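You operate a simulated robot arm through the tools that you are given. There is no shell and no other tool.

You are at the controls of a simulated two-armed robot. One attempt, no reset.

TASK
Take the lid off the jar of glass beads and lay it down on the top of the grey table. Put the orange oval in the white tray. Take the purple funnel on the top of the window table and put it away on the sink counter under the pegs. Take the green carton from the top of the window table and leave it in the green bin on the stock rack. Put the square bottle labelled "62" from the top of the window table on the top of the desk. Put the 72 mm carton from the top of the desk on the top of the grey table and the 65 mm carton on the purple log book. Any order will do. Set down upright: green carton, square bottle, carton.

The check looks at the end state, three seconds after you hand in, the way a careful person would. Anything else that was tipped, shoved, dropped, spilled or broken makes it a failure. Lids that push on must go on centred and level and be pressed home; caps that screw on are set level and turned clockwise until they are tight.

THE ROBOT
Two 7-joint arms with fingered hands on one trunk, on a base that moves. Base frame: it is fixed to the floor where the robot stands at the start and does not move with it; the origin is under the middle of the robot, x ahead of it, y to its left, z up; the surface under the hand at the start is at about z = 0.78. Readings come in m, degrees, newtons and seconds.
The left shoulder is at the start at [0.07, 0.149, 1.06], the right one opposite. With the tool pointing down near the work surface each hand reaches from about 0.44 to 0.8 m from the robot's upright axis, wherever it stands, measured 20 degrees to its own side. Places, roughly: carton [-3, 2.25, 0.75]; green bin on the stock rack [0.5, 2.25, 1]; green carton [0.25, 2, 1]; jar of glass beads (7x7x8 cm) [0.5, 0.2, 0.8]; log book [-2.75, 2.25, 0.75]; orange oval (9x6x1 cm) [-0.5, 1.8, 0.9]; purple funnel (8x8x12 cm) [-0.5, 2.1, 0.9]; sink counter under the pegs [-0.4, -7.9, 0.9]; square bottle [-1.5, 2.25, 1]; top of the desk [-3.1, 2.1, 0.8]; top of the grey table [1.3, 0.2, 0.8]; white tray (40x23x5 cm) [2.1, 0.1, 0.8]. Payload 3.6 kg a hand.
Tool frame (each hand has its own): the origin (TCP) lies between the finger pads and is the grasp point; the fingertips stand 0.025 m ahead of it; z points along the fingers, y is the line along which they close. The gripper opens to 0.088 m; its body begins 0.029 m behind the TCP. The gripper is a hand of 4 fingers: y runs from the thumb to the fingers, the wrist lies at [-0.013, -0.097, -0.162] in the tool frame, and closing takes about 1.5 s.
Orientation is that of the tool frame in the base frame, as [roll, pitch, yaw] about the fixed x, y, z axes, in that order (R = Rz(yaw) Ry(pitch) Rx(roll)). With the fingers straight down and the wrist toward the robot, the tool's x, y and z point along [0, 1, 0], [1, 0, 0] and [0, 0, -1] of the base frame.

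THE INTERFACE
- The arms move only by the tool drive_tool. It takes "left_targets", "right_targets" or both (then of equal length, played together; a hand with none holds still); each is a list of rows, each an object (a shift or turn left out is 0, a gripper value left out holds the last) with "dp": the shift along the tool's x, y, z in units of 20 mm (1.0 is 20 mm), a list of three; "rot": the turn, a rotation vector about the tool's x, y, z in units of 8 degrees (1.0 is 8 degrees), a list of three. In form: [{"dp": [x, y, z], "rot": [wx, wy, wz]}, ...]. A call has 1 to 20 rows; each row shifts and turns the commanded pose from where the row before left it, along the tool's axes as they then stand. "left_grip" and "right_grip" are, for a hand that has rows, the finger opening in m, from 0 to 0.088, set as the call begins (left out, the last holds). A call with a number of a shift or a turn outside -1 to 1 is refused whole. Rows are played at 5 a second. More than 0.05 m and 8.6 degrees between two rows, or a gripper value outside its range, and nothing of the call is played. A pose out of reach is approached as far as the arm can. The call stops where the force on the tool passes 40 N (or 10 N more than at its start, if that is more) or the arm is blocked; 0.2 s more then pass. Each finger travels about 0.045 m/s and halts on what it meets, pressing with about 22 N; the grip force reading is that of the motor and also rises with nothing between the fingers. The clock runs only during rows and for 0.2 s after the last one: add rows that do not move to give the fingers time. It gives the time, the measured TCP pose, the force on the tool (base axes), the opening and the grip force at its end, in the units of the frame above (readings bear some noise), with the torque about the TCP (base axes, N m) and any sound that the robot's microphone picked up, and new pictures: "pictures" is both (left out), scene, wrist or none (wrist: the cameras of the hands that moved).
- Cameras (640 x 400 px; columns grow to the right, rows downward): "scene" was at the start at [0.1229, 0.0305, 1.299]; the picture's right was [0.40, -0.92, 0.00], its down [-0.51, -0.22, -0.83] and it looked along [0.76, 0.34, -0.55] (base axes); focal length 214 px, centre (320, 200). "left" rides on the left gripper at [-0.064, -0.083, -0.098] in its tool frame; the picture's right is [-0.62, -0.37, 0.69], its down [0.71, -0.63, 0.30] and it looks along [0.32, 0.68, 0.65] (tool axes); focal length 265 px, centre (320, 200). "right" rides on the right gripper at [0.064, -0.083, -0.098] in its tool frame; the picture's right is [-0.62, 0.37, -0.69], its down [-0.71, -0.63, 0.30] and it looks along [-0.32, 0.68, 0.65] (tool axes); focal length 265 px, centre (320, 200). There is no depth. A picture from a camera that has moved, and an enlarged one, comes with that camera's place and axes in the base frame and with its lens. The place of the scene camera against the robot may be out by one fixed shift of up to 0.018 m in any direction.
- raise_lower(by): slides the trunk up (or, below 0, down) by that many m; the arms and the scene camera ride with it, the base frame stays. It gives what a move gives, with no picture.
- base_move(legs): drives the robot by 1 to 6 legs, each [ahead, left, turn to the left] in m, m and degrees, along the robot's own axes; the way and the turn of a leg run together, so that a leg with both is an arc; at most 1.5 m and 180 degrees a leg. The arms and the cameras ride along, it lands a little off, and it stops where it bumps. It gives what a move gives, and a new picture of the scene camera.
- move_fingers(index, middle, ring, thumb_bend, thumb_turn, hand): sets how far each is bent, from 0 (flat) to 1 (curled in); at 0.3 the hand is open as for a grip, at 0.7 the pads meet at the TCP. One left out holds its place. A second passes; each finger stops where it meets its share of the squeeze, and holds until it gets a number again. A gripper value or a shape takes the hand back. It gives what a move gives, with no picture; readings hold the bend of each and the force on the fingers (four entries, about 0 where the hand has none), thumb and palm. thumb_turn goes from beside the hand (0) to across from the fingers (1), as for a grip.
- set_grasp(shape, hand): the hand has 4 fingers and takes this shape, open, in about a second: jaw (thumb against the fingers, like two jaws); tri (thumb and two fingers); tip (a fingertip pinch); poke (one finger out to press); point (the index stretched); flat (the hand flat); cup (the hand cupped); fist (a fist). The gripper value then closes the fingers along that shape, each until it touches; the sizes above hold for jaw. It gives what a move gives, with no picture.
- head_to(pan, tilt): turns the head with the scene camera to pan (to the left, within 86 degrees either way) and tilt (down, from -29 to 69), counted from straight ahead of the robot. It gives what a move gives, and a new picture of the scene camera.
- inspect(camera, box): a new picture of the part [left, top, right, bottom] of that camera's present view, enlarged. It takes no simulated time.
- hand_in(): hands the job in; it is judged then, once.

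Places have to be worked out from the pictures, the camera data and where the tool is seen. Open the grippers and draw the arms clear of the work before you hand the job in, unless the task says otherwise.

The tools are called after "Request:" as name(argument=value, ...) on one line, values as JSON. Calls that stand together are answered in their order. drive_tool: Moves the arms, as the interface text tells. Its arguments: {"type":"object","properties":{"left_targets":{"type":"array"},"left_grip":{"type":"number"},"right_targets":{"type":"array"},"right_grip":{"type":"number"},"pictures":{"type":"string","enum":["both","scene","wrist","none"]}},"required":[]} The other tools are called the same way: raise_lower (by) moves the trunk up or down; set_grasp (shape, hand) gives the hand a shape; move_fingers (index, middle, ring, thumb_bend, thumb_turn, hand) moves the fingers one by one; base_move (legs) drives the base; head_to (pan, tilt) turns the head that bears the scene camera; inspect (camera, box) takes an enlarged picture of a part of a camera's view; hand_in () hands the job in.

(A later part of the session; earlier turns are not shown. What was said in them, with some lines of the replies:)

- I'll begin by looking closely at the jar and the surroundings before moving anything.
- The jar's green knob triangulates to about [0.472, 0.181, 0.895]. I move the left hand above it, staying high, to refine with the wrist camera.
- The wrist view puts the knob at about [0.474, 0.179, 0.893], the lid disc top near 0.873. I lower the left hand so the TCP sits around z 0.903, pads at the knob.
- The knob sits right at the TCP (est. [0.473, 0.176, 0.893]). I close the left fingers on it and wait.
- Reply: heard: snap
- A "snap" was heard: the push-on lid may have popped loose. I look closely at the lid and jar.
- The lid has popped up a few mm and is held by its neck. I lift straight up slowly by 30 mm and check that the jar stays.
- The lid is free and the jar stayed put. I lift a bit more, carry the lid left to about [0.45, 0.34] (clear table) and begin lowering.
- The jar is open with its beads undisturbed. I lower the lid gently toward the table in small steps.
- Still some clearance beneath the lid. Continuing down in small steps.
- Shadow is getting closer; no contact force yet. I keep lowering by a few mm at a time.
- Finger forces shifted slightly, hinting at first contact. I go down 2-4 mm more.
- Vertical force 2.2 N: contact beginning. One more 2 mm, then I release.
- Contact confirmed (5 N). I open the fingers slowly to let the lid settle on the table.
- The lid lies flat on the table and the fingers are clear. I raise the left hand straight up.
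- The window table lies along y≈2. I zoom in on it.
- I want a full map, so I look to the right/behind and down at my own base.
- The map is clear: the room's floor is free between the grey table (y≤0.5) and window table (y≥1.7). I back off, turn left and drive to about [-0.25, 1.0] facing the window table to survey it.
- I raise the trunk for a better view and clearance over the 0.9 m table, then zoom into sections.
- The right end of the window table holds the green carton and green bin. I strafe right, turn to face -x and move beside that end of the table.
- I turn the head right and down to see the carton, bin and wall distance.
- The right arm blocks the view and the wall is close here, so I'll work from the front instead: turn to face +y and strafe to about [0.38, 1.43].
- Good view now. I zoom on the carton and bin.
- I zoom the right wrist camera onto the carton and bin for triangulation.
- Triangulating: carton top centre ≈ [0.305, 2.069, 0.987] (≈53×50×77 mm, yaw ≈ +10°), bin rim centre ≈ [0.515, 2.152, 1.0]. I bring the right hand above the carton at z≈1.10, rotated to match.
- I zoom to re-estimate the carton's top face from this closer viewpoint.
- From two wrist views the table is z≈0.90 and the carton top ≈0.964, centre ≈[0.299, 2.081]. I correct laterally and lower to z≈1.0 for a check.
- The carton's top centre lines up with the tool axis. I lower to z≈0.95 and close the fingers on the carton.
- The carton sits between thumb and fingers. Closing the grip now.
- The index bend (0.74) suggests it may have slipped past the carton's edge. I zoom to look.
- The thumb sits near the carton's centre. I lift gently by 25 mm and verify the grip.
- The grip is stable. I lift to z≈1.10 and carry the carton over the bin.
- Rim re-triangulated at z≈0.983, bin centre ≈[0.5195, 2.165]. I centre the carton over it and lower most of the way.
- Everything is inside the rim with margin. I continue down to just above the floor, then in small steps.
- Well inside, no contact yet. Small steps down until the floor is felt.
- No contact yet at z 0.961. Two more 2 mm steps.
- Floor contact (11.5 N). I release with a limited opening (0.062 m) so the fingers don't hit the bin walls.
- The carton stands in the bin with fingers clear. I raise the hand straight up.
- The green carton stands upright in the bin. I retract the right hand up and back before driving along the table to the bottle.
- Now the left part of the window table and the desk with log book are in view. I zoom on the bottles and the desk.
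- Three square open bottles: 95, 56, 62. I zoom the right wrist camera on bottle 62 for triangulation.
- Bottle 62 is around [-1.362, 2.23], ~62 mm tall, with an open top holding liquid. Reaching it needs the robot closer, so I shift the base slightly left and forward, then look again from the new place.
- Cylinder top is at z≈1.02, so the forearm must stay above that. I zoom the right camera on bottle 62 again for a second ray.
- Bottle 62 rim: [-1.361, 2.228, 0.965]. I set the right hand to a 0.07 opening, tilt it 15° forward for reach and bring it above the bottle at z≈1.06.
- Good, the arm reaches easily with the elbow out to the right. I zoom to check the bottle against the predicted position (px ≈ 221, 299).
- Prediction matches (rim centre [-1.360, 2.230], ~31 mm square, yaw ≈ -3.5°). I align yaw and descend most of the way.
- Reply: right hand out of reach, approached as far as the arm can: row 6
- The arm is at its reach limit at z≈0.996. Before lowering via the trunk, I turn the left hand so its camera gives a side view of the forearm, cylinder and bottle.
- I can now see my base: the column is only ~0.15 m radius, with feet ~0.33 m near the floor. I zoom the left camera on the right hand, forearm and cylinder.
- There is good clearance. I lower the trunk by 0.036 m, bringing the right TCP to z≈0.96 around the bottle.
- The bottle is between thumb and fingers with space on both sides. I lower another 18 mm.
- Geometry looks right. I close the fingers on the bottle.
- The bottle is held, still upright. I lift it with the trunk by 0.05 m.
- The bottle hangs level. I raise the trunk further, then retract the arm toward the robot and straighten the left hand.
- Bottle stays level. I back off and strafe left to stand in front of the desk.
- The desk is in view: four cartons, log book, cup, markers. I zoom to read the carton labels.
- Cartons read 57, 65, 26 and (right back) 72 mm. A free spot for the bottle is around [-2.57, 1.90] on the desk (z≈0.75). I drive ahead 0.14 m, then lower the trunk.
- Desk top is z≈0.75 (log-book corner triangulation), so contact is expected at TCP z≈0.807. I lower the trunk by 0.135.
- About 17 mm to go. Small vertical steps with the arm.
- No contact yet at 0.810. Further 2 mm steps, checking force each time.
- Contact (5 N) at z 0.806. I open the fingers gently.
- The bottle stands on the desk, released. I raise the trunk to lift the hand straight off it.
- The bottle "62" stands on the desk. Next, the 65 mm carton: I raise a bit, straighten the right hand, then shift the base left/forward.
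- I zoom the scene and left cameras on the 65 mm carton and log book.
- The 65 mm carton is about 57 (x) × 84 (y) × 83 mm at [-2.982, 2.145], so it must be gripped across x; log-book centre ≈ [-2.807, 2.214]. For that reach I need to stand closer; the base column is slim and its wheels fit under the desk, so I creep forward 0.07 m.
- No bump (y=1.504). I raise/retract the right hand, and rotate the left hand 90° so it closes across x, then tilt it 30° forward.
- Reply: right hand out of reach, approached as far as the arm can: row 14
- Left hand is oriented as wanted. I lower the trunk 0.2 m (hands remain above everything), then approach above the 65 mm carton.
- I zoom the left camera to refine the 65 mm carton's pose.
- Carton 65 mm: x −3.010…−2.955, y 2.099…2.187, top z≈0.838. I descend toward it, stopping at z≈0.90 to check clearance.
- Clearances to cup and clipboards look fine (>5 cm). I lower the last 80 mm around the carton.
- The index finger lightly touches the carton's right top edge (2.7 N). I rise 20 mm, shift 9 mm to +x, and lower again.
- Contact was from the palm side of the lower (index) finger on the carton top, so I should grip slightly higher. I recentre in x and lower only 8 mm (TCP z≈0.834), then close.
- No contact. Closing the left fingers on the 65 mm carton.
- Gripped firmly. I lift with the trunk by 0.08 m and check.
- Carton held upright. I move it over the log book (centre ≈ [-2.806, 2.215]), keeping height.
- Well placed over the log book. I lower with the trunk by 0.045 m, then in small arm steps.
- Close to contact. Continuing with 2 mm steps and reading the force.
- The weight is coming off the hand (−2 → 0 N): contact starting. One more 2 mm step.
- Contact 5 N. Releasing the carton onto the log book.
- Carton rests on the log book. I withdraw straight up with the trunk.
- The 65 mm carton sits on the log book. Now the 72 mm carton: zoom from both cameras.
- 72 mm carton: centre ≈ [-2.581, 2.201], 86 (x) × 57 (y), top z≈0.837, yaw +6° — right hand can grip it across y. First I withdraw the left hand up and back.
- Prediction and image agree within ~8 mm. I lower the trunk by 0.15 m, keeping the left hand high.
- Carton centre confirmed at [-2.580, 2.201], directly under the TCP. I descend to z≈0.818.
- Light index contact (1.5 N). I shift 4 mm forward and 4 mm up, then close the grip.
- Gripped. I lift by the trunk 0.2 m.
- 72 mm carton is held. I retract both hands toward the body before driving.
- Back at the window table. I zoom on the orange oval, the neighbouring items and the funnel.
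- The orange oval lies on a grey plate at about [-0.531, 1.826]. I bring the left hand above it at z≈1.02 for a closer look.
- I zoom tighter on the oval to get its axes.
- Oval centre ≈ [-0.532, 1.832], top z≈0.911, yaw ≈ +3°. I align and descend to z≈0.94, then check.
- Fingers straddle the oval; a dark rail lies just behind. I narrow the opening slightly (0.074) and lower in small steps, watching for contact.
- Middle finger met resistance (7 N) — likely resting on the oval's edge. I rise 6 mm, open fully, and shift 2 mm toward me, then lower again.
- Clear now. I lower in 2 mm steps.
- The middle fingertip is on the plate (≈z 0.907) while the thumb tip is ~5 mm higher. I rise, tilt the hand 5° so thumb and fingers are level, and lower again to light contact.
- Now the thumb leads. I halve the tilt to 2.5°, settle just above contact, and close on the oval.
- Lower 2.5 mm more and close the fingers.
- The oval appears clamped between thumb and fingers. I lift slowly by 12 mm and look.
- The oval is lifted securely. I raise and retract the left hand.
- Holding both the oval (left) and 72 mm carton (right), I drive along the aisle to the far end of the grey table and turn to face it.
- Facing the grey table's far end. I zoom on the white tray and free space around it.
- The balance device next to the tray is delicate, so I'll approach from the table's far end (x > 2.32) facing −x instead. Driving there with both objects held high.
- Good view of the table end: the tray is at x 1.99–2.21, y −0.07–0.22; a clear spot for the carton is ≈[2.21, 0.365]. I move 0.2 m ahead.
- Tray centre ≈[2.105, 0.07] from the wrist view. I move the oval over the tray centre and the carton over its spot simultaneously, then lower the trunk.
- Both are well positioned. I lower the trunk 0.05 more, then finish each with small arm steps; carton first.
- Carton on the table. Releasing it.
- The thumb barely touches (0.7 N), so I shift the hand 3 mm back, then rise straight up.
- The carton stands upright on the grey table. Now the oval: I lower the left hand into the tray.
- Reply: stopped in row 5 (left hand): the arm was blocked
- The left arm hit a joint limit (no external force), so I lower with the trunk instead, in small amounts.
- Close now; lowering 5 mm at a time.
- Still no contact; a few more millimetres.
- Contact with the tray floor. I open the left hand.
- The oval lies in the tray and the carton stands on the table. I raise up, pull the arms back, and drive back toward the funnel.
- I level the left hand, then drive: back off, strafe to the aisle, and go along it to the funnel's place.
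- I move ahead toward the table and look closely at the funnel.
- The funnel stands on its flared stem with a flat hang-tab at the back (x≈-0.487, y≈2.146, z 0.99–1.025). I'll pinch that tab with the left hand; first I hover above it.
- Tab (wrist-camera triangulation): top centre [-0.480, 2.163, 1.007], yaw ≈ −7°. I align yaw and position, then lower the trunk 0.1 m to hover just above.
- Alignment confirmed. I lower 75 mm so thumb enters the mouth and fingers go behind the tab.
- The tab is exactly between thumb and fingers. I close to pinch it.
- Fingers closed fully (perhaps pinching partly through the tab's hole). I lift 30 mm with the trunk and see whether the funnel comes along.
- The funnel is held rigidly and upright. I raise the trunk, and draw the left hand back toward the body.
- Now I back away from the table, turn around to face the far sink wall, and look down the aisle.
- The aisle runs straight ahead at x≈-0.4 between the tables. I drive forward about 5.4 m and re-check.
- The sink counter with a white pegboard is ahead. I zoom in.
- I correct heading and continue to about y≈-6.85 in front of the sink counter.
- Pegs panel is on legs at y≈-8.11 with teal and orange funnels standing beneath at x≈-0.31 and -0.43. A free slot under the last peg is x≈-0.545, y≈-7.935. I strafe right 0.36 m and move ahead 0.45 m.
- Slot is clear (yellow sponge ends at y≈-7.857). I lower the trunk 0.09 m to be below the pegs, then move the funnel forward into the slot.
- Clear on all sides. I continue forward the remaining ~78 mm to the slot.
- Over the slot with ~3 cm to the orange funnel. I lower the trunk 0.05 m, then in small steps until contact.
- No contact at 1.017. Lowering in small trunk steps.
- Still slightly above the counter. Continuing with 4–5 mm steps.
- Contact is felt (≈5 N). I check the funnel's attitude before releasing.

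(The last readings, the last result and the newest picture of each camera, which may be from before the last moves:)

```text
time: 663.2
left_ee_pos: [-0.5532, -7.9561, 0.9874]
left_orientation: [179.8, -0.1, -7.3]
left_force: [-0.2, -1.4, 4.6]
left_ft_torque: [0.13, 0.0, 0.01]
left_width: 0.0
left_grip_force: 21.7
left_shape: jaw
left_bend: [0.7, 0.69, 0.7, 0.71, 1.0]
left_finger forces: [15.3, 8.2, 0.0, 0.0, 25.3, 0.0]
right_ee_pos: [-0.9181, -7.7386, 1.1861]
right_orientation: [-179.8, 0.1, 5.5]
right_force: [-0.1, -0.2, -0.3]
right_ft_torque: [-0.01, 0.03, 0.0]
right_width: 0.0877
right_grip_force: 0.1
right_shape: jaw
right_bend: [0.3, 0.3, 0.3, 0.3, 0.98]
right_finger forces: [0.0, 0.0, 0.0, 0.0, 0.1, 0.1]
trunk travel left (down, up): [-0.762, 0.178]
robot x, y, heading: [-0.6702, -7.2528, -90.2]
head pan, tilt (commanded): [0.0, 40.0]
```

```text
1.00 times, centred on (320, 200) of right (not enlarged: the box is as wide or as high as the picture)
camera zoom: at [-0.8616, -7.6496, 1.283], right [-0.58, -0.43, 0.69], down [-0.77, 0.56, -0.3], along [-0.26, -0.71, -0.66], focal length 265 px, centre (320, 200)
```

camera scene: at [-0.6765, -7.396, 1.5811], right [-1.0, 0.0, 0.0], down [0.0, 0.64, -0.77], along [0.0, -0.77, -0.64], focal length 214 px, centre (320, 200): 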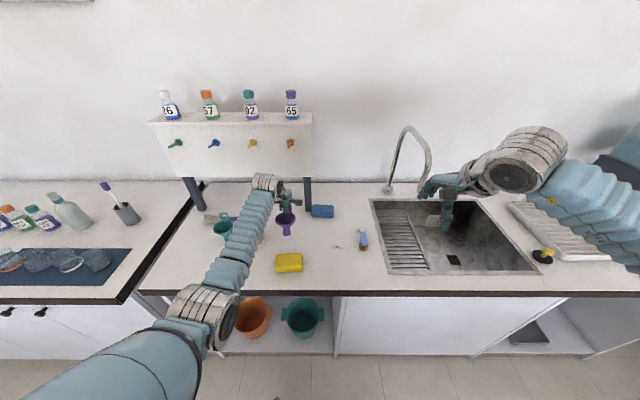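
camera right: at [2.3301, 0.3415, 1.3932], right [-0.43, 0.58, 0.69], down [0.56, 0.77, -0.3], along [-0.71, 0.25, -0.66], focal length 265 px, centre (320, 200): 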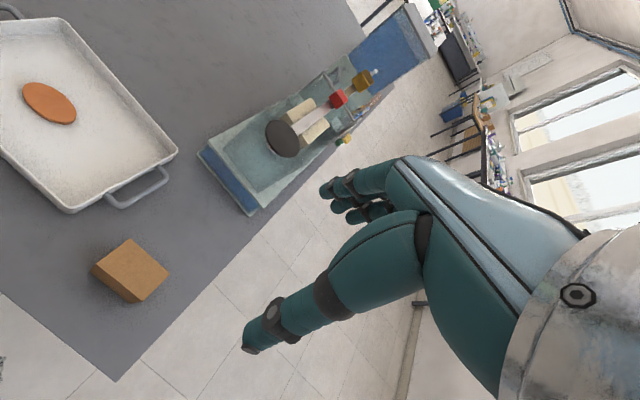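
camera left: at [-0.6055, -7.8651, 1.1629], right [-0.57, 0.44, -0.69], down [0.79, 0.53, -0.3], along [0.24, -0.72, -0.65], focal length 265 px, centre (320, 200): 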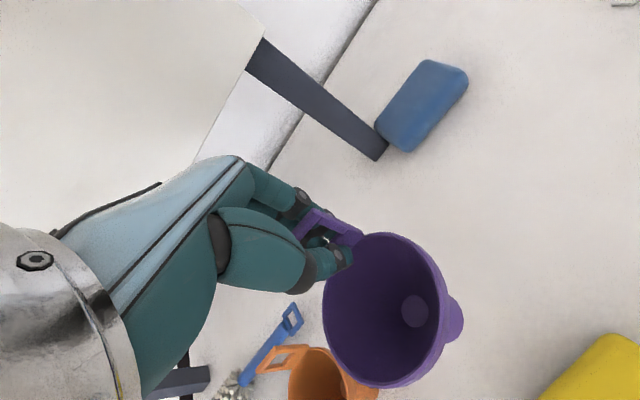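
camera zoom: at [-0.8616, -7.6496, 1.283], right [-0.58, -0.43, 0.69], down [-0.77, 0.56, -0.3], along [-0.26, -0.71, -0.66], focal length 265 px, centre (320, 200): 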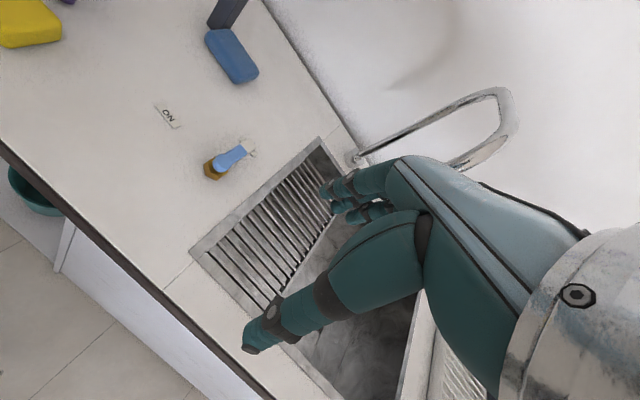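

The funnel pivoted ~8° in the pinch as the stem touched. I raise 5 mm and rotate the hand −8° about its x axis to bring the funnel upright again.

Request:
drive_tool(left_targets=[{"dp": [0, 0, -0.25]}, {"rot": [-0.5, 0, 0]}, {"rot": [-0.5, 0, 0]}, {"dp": [0, 0, 0]}], pictures="wrist")

Request:
inspect(camera="scene", box=[220, 140, 340, 270])

Request:
inspect(camera="left", box=[220, 140, 480, 400])

```text
time: 664.2
left_ee_pos: [-0.5508, -7.9553, 0.9906]
left_orientation: [171.9, -0.2, -7.2]
left_force: [0.4, 0.7, 3.7]
left_ft_torque: [0.15, -0.05, 0.02]
left_width: 0.0001
left_grip_force: 22.4
left_shape: jaw
left_bend: [0.7, 0.69, 0.7, 0.71, 1.0]
left_finger forces: [14.3, 8.2, 0.1, 0.0, 24.2, 0.0]
right_ee_pos: [-0.9183, -7.738, 1.1854]
right_orientation: [-179.8, 0.0, 5.6]
right_force: [0.0, -0.7, 0.2]
right_ft_torque: [0.02, 0.01, -0.02]
right_width: 0.0881
right_grip_force: 0.0
right_shape: jaw
right_bend: [0.3, 0.3, 0.3, 0.3, 0.98]
right_finger forces: [0.0, 0.0, 0.0, 0.0, 0.0, 0.0]
trunk travel left (down, up): [-0.762, 0.178]
robot x, y, heading: [-0.6678, -7.2549, -90.1]
head pan, tilt (commanded): [0.0, 40.0]
camera left: at [-0.6038, -7.8515, 1.0761], right [-0.58, 0.34, -0.74], down [0.78, 0.48, -0.39], along [0.23, -0.8, -0.55], focal length 265 px, centre (320, 200)
```

left: 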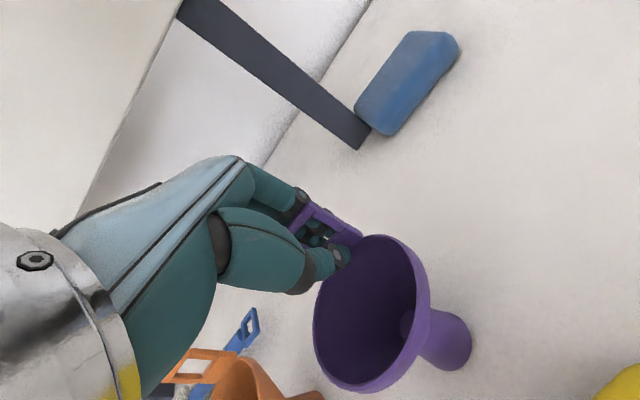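

```text
3.08 times, centred on (280, 205) of scene
camera zoom: at [-0.6766, -7.3951, 1.5012], right [-1.0, 0.0, 0.0], down [0.0, 0.64, -0.77], along [0.0, -0.77, -0.64], focal length 660 px, centre (443, 185)
```

zoom: 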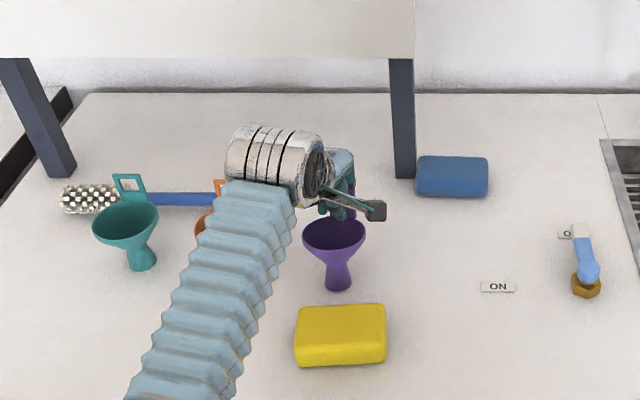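

```text
1.54 times, centred on (350, 270) of left
camera zoom: at [-0.6038, -7.8515, 1.0761], right [-0.58, 0.34, -0.74], down [0.78, 0.48, -0.39], along [0.23, -0.8, -0.55], focal length 408 px, centre (274, 92)
```

zoom: 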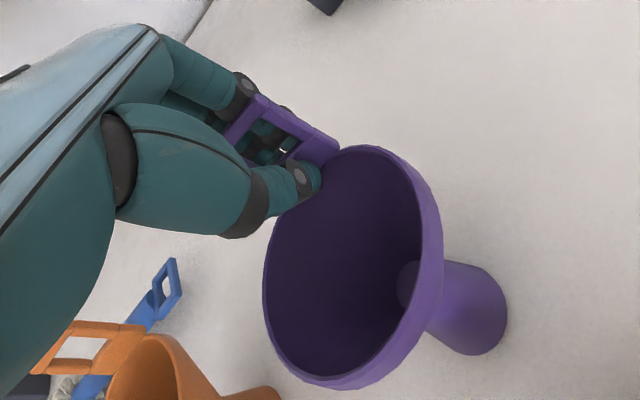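

The funnel now looks upright with light contact (≈4 N). I release by opening to 0.05.

Request:
drive_tool(left_targets=[{"dp": [0, 0, 0]}, {"dp": [0, 0, 0]}, {"dp": [0, 0, 0]}, {"dp": [0, 0, 0]}, {"dp": [0, 0, 0]}, {"dp": [0, 0, 0]}], left_grip=0.05, pictures="wrist")

Request:
inspect(camera="scene", box=[220, 140, 340, 270])

Request:
inspect(camera="left", box=[220, 140, 480, 400])

```text
time: 665.6
left_ee_pos: [-0.5524, -7.9555, 0.9891]
left_orientation: [171.9, -0.2, -7.3]
left_force: [0.6, 0.3, -0.4]
left_ft_torque: [0.02, 0.0, -0.02]
left_width: 0.0498
left_grip_force: 0.0
left_shape: jaw
left_bend: [0.74, 0.42, 0.38, 0.66, 1.0]
left_finger forces: [0.1, 0.0, 0.0, 0.1, 0.1, 0.1]
right_ee_pos: [-0.9171, -7.739, 1.1854]
right_orientation: [-179.7, 0.0, 5.6]
right_force: [0.6, -0.2, -0.5]
right_ft_torque: [0.01, -0.02, 0.02]
right_width: 0.0878
right_grip_force: 0.1
right_shape: jaw
right_bend: [0.3, 0.3, 0.3, 0.3, 0.98]
right_finger forces: [0.1, 0.0, 0.0, 0.0, 0.0, 0.0]
trunk travel left (down, up): [-0.762, 0.178]
robot x, y, heading: [-0.6659, -7.2549, -90.3]
head pan, tilt (commanded): [0.0, 40.0]
camera left: at [-0.6038, -7.8512, 1.0759], right [-0.58, 0.34, -0.74], down [0.78, 0.49, -0.39], along [0.23, -0.8, -0.55], focal length 265 px, centre (320, 200)
```

left: 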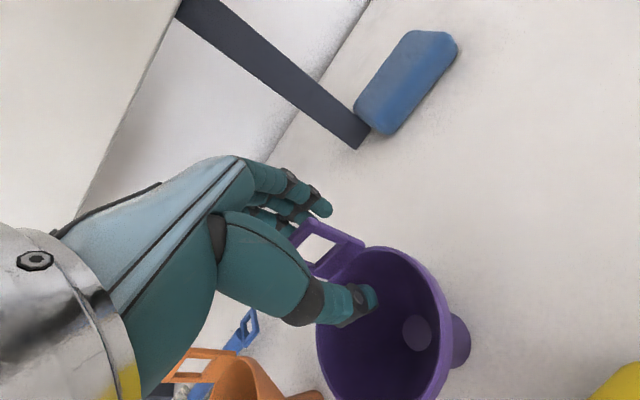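

```text
3.08 times, centred on (280, 205) of scene
camera zoom: at [-0.6764, -7.3948, 1.5012], right [-1.0, 0.0, 0.0], down [0.0, 0.64, -0.77], along [0.0, -0.77, -0.64], focal length 660 px, centre (443, 185)
```

zoom: 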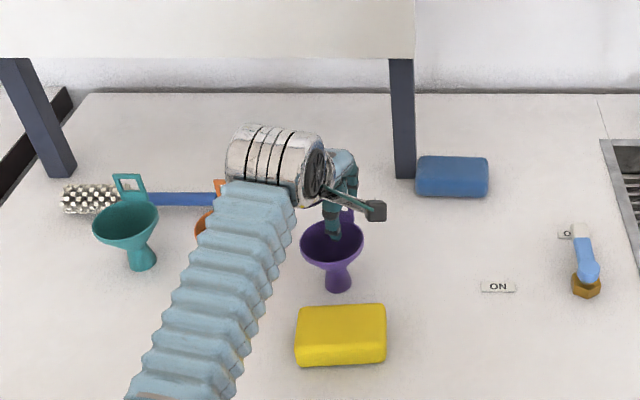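

```text
1.54 times, centred on (350, 270) of left
camera zoom: at [-0.6038, -7.8512, 1.0759], right [-0.58, 0.34, -0.74], down [0.78, 0.49, -0.39], along [0.23, -0.8, -0.55], focal length 408 px, centre (274, 92)
```

zoom: 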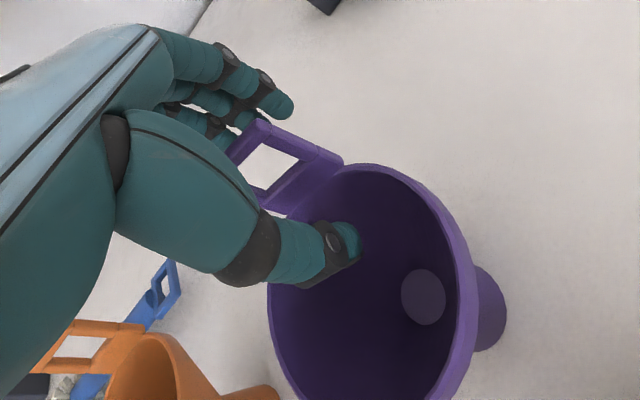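

The funnel stands upright and free. I rise 75 mm (staying below the pegs), check, then pull back.

Request:
raise_lower(by=0.075)

Request:
inspect(camera="left", box=[0, 0, 640, 400])

Request:
inspect(camera="scene", box=[220, 120, 340, 270])

```text
time: 666.7
left_ee_pos: [-0.5516, -7.9558, 1.0648]
left_orientation: [171.9, -0.2, -7.2]
left_force: [-0.3, -0.6, -0.4]
left_ft_torque: [0.02, 0.0, 0.02]
left_width: 0.0498
left_grip_force: 0.1
left_shape: jaw
left_bend: [0.74, 0.42, 0.38, 0.66, 1.0]
left_finger forces: [0.0, 0.0, 0.0, 0.1, 0.0, 0.0]
right_ee_pos: [-0.9184, -7.7394, 1.2603]
right_orientation: [-179.8, 0.0, 5.5]
right_force: [0.3, -0.7, 0.6]
right_ft_torque: [-0.01, -0.02, -0.02]
right_width: 0.0881
right_grip_force: 0.0
right_shape: jaw
right_bend: [0.3, 0.3, 0.3, 0.3, 0.98]
right_finger forces: [0.0, 0.0, 0.1, 0.1, 0.1, 0.0]
trunk travel left (down, up): [-0.837, 0.103]
robot x, y, heading: [-0.6672, -7.2565, -90.0]
head pan, tilt (commanded): [0.0, 40.0]
```

```text
1.00 times, centred on (320, 200) of left (not enlarged: the box is as wide or as high as the picture)
camera zoom: at [-0.6038, -7.8516, 1.1506], right [-0.58, 0.34, -0.74], down [0.78, 0.49, -0.39], along [0.23, -0.8, -0.55], focal length 265 px, centre (320, 200)
```

zoom: 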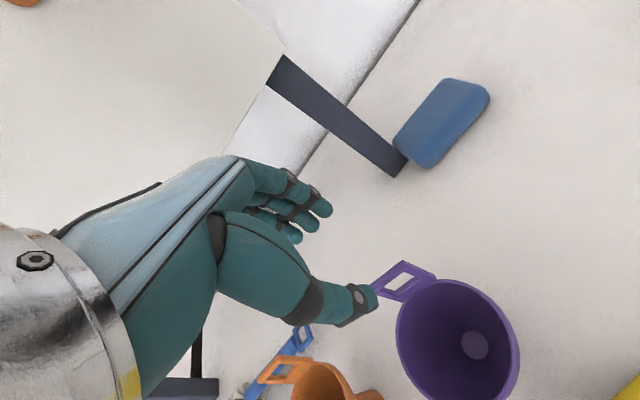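

```text
2.67 times, centred on (280, 195) of scene
camera zoom: at [-0.6765, -7.3953, 1.5761], right [-1.0, 0.0, 0.0], down [0.0, 0.64, -0.77], along [0.0, -0.77, -0.64], focal length 572 px, centre (427, 213)
```

zoom: 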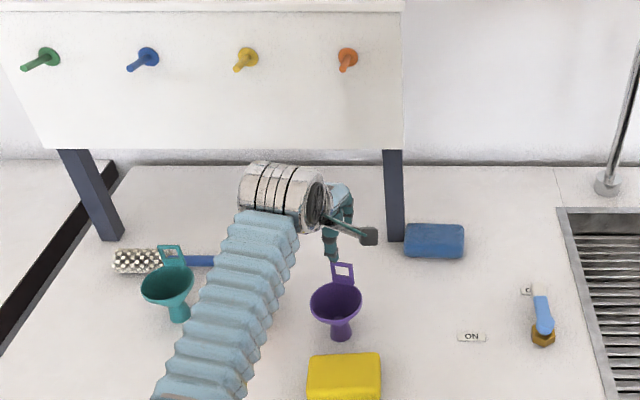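

Funnel stands freely with hand above. I raise 25 mm more, level the hand, and pull back.

Request:
raise_lower(by=0.025)

Request:
drive_tool(left_targets=[{"dp": [0, -0.5, 0]}, {"rot": [0.5, 0, 0], "dp": [0, -0.5, 0]}, {"rot": [0.5, 0, 0], "dp": [0, -0.5, -0.2]}, {"dp": [0, -1, -0.3]}, {"dp": [0, -1, -0.5]}, {"dp": [0, -1, -0.5]}, {"dp": [0, -1, -0.5]}, {"dp": [0, -1, -0.5]}, {"dp": [0, -1, -0.5]}, {"dp": [0, -0.5, 0]}, {"dp": [0, 0, 0]}])

Request:
inspect(camera="scene", box=[180, 100, 380, 300])

```text
time: 667.5
left_ee_pos: [-0.5515, -7.9539, 1.0909]
left_orientation: [171.9, -0.2, -7.3]
left_force: [0.1, 0.2, -0.3]
left_ft_torque: [0.0, 0.04, 0.0]
left_width: 0.0497
left_grip_force: 0.0
left_shape: jaw
left_bend: [0.74, 0.42, 0.38, 0.66, 1.0]
left_finger forces: [0.0, 0.1, 0.0, 0.0, 0.1, 0.1]
right_ee_pos: [-0.9176, -7.7378, 1.2863]
right_orientation: [-179.8, 0.0, 5.5]
right_force: [-0.7, -0.4, -0.8]
right_ft_torque: [-0.02, -0.01, 0.01]
right_width: 0.0881
right_grip_force: 0.1
right_shape: jaw
right_bend: [0.3, 0.3, 0.3, 0.3, 0.98]
right_finger forces: [0.1, 0.0, 0.0, 0.0, 0.0, 0.1]
trunk travel left (down, up): [-0.862, 0.078]
robot x, y, heading: [-0.6687, -7.2565, -90.1]
head pan, tilt (commanded): [0.0, 40.0]
```

```text
time: 669.9
left_ee_pos: [-0.5315, -7.7954, 1.1464]
left_orientation: [180.0, -0.3, -7.3]
left_force: [0.4, 0.1, -0.3]
left_ft_torque: [-0.04, -0.02, 0.0]
left_width: 0.0497
left_grip_force: 0.1
left_shape: jaw
left_bend: [0.74, 0.42, 0.38, 0.66, 1.0]
left_finger forces: [0.1, 0.0, 0.0, 0.0, 0.0, 0.0]
right_ee_pos: [-0.9185, -7.738, 1.2865]
right_orientation: [-179.8, 0.0, 5.4]
right_force: [0.8, -0.1, -0.3]
right_ft_torque: [-0.01, -0.03, 0.01]
right_width: 0.088
right_grip_force: 0.1
right_shape: jaw
right_bend: [0.3, 0.3, 0.3, 0.3, 0.98]
right_finger forces: [0.0, 0.0, 0.0, 0.0, 0.1, 0.0]
trunk travel left (down, up): [-0.862, 0.078]
robot x, y, heading: [-0.6707, -7.2547, -90.1]
head pan, tilt (commanded): [0.0, 40.0]
camera scene: at [-0.6763, -7.3945, 1.6012], right [-1.0, 0.0, 0.0], down [0.0, 0.64, -0.77], along [0.0, -0.77, -0.64], focal length 214 px, centre (320, 200)
camera left: at [-0.5848, -7.7047, 1.2446], right [-0.57, 0.44, -0.69], down [0.79, 0.53, -0.3], along [0.24, -0.72, -0.65], focal length 265 px, centre (320, 200)
```

scene: 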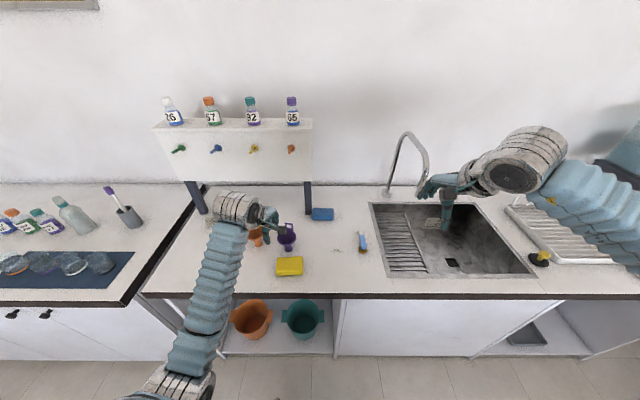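
left: 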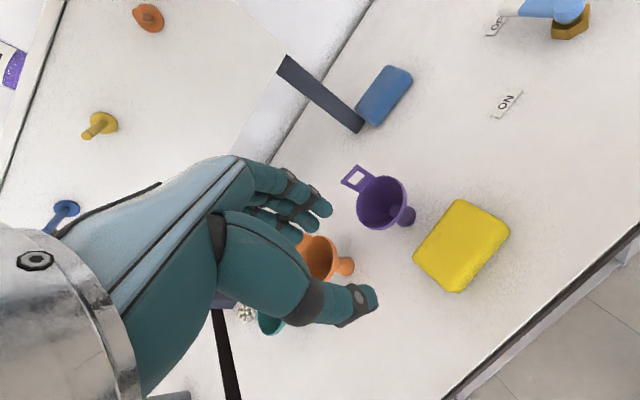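

```text
2.00 times, centred on (280, 200) of scene
camera zoom: at [-0.6763, -7.3945, 1.6012], right [-1.0, 0.0, 0.0], down [0.0, 0.64, -0.77], along [0.0, -0.77, -0.64], focal length 429 px, centre (400, 200)
```

zoom: 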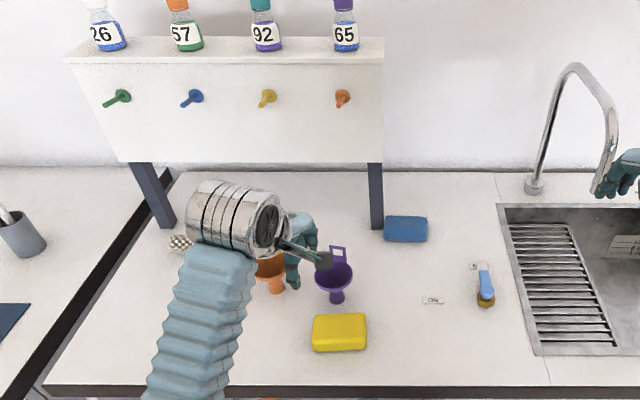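

The purple funnel stands under the pegs beside the other funnels. I open the left hand fully and back the robot away from the counter.

Request:
drive_tool(left_targets=[{"dp": [0, 0, -0.5]}, {"dp": [0, 0, -0.5]}, {"dp": [0, 0, -0.5]}, {"dp": [0, 0, 0]}, {"dp": [0, 0, 0]}, {"dp": [0, 0, 0]}], left_grip=0.088, pictures="none")

Request:
base_move(legs=[[-0.45, 0, 0]])

Request:
inspect(camera="scene", box=[200, 100, 400, 260])

```text
time: 671.2
left_ee_pos: [-0.5322, -7.7972, 1.1758]
left_orientation: [179.9, -0.3, -7.3]
left_force: [-0.5, 0.1, 0.0]
left_ft_torque: [0.02, -0.01, -0.01]
left_width: 0.0874
left_grip_force: 0.1
left_shape: jaw
left_bend: [0.3, 0.3, 0.3, 0.3, 0.98]
left_finger forces: [0.1, 0.0, 0.0, 0.0, 0.0, 0.0]
right_ee_pos: [-0.9189, -7.7385, 1.2854]
right_orientation: [-179.8, -0.1, 5.5]
right_force: [-0.5, -0.9, -0.1]
right_ft_torque: [0.02, 0.0, 0.01]
right_width: 0.0879
right_grip_force: 0.0
right_shape: jaw
right_bend: [0.3, 0.3, 0.3, 0.3, 0.98]
right_finger forces: [0.1, 0.0, 0.0, 0.0, 0.0, 0.0]
trunk travel left (down, up): [-0.862, 0.078]
robot x, y, heading: [-0.671, -7.2538, -90.2]
head pan, tilt (commanded): [0.0, 40.0]
```

```text
time: 677.5
left_ee_pos: [-0.5281, -7.3413, 1.1764]
left_orientation: [179.9, -0.1, -7.5]
left_force: [-0.8, -0.1, 0.4]
left_ft_torque: [0.0, -0.01, 0.04]
left_width: 0.0878
left_grip_force: 0.2
left_shape: jaw
left_bend: [0.3, 0.3, 0.3, 0.3, 0.98]
left_finger forces: [0.0, 0.0, 0.0, 0.0, 0.1, 0.1]
right_ee_pos: [-0.9151, -7.2836, 1.2874]
right_orientation: [-179.8, 0.1, 5.3]
right_force: [0.0, -0.1, -0.7]
right_ft_torque: [0.0, 0.03, -0.02]
right_width: 0.0878
right_grip_force: 0.0
right_shape: jaw
right_bend: [0.3, 0.3, 0.3, 0.3, 0.98]
right_finger forces: [0.0, 0.0, 0.1, 0.0, 0.0, 0.1]
trunk travel left (down, up): [-0.862, 0.078]
robot x, y, heading: [-0.6681, -6.7972, -90.3]
head pan, tilt (commanded): [0.0, 40.0]
camera scene: at [-0.6722, -6.9392, 1.6012], right [-1.0, 0.0, 0.0], down [0.0, 0.64, -0.77], along [0.0, -0.77, -0.64], focal length 214 px, centre (320, 200)
```

scene: 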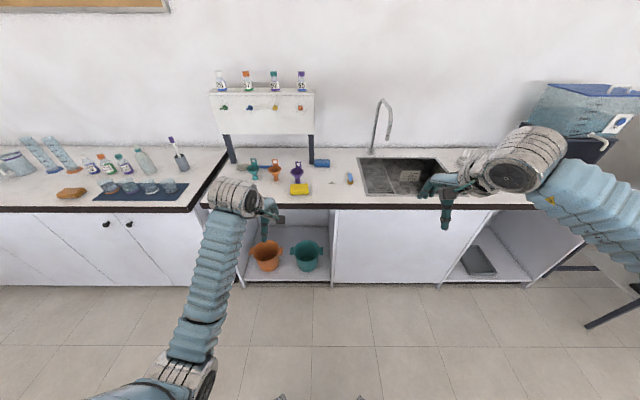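

```text
2.50 times, centred on (300, 180) of scene
camera zoom: at [-0.6722, -6.9392, 1.6012], right [-1.0, 0.0, 0.0], down [0.0, 0.64, -0.77], along [0.0, -0.77, -0.64], focal length 536 px, centre (370, 250)
```

zoom: 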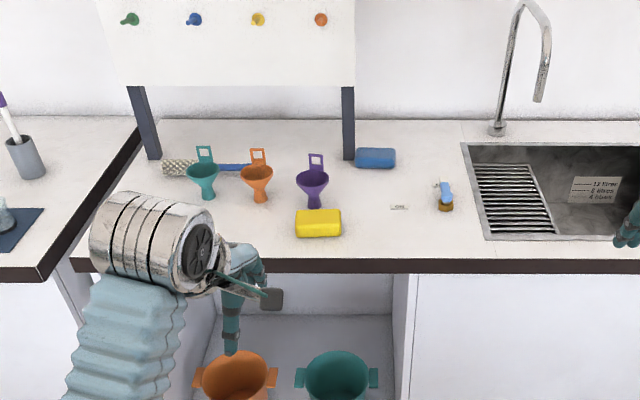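

All seven placements were seen in place at my last look at each: lid and 72 mm carton on the grey table, oval in the tray, green carton in the bin, bottle on the desk, 65 mm carton on the log book, and funnel under the pegs. Both grippers are open and the arms are clear, so I hand in.

Request:
hand_in()

```text
The job is handed in.
```

I finished all seven placements and handed the job in. I saw each item in its place before moving on, but I didn't go back to re-check the earlier ones. I don't have the check's result yet.

- **Jar lid:** it lies flat on the grey table, about 16 cm from the open jar. The jar and beads weren't disturbed.
- **Orange oval:** it lies in the white tray. While gripping it I pressed on the plate underneath with up to about 18 N. The plate and the other shapes on it looked unmoved afterwards.
- **Purple funnel:** it stands upright on the sink counter under the pegs, next to the orange funnel. It tilted about 8° in my grip on touchdown, and I straightened it before letting go.
- **Green carton:** it stands upright in the green bin at the right end of the window table. I didn't see a separate "stock rack". I used this bin because it matched the position you gave and I saw no other bin of that green.
- **Square bottle "62":** it stands upright on the desk, and I saw no spill.
- **72 mm carton:** it stands upright on the grey table, beside the tray.
- **65 mm carton:** it stands upright on the purple log book.
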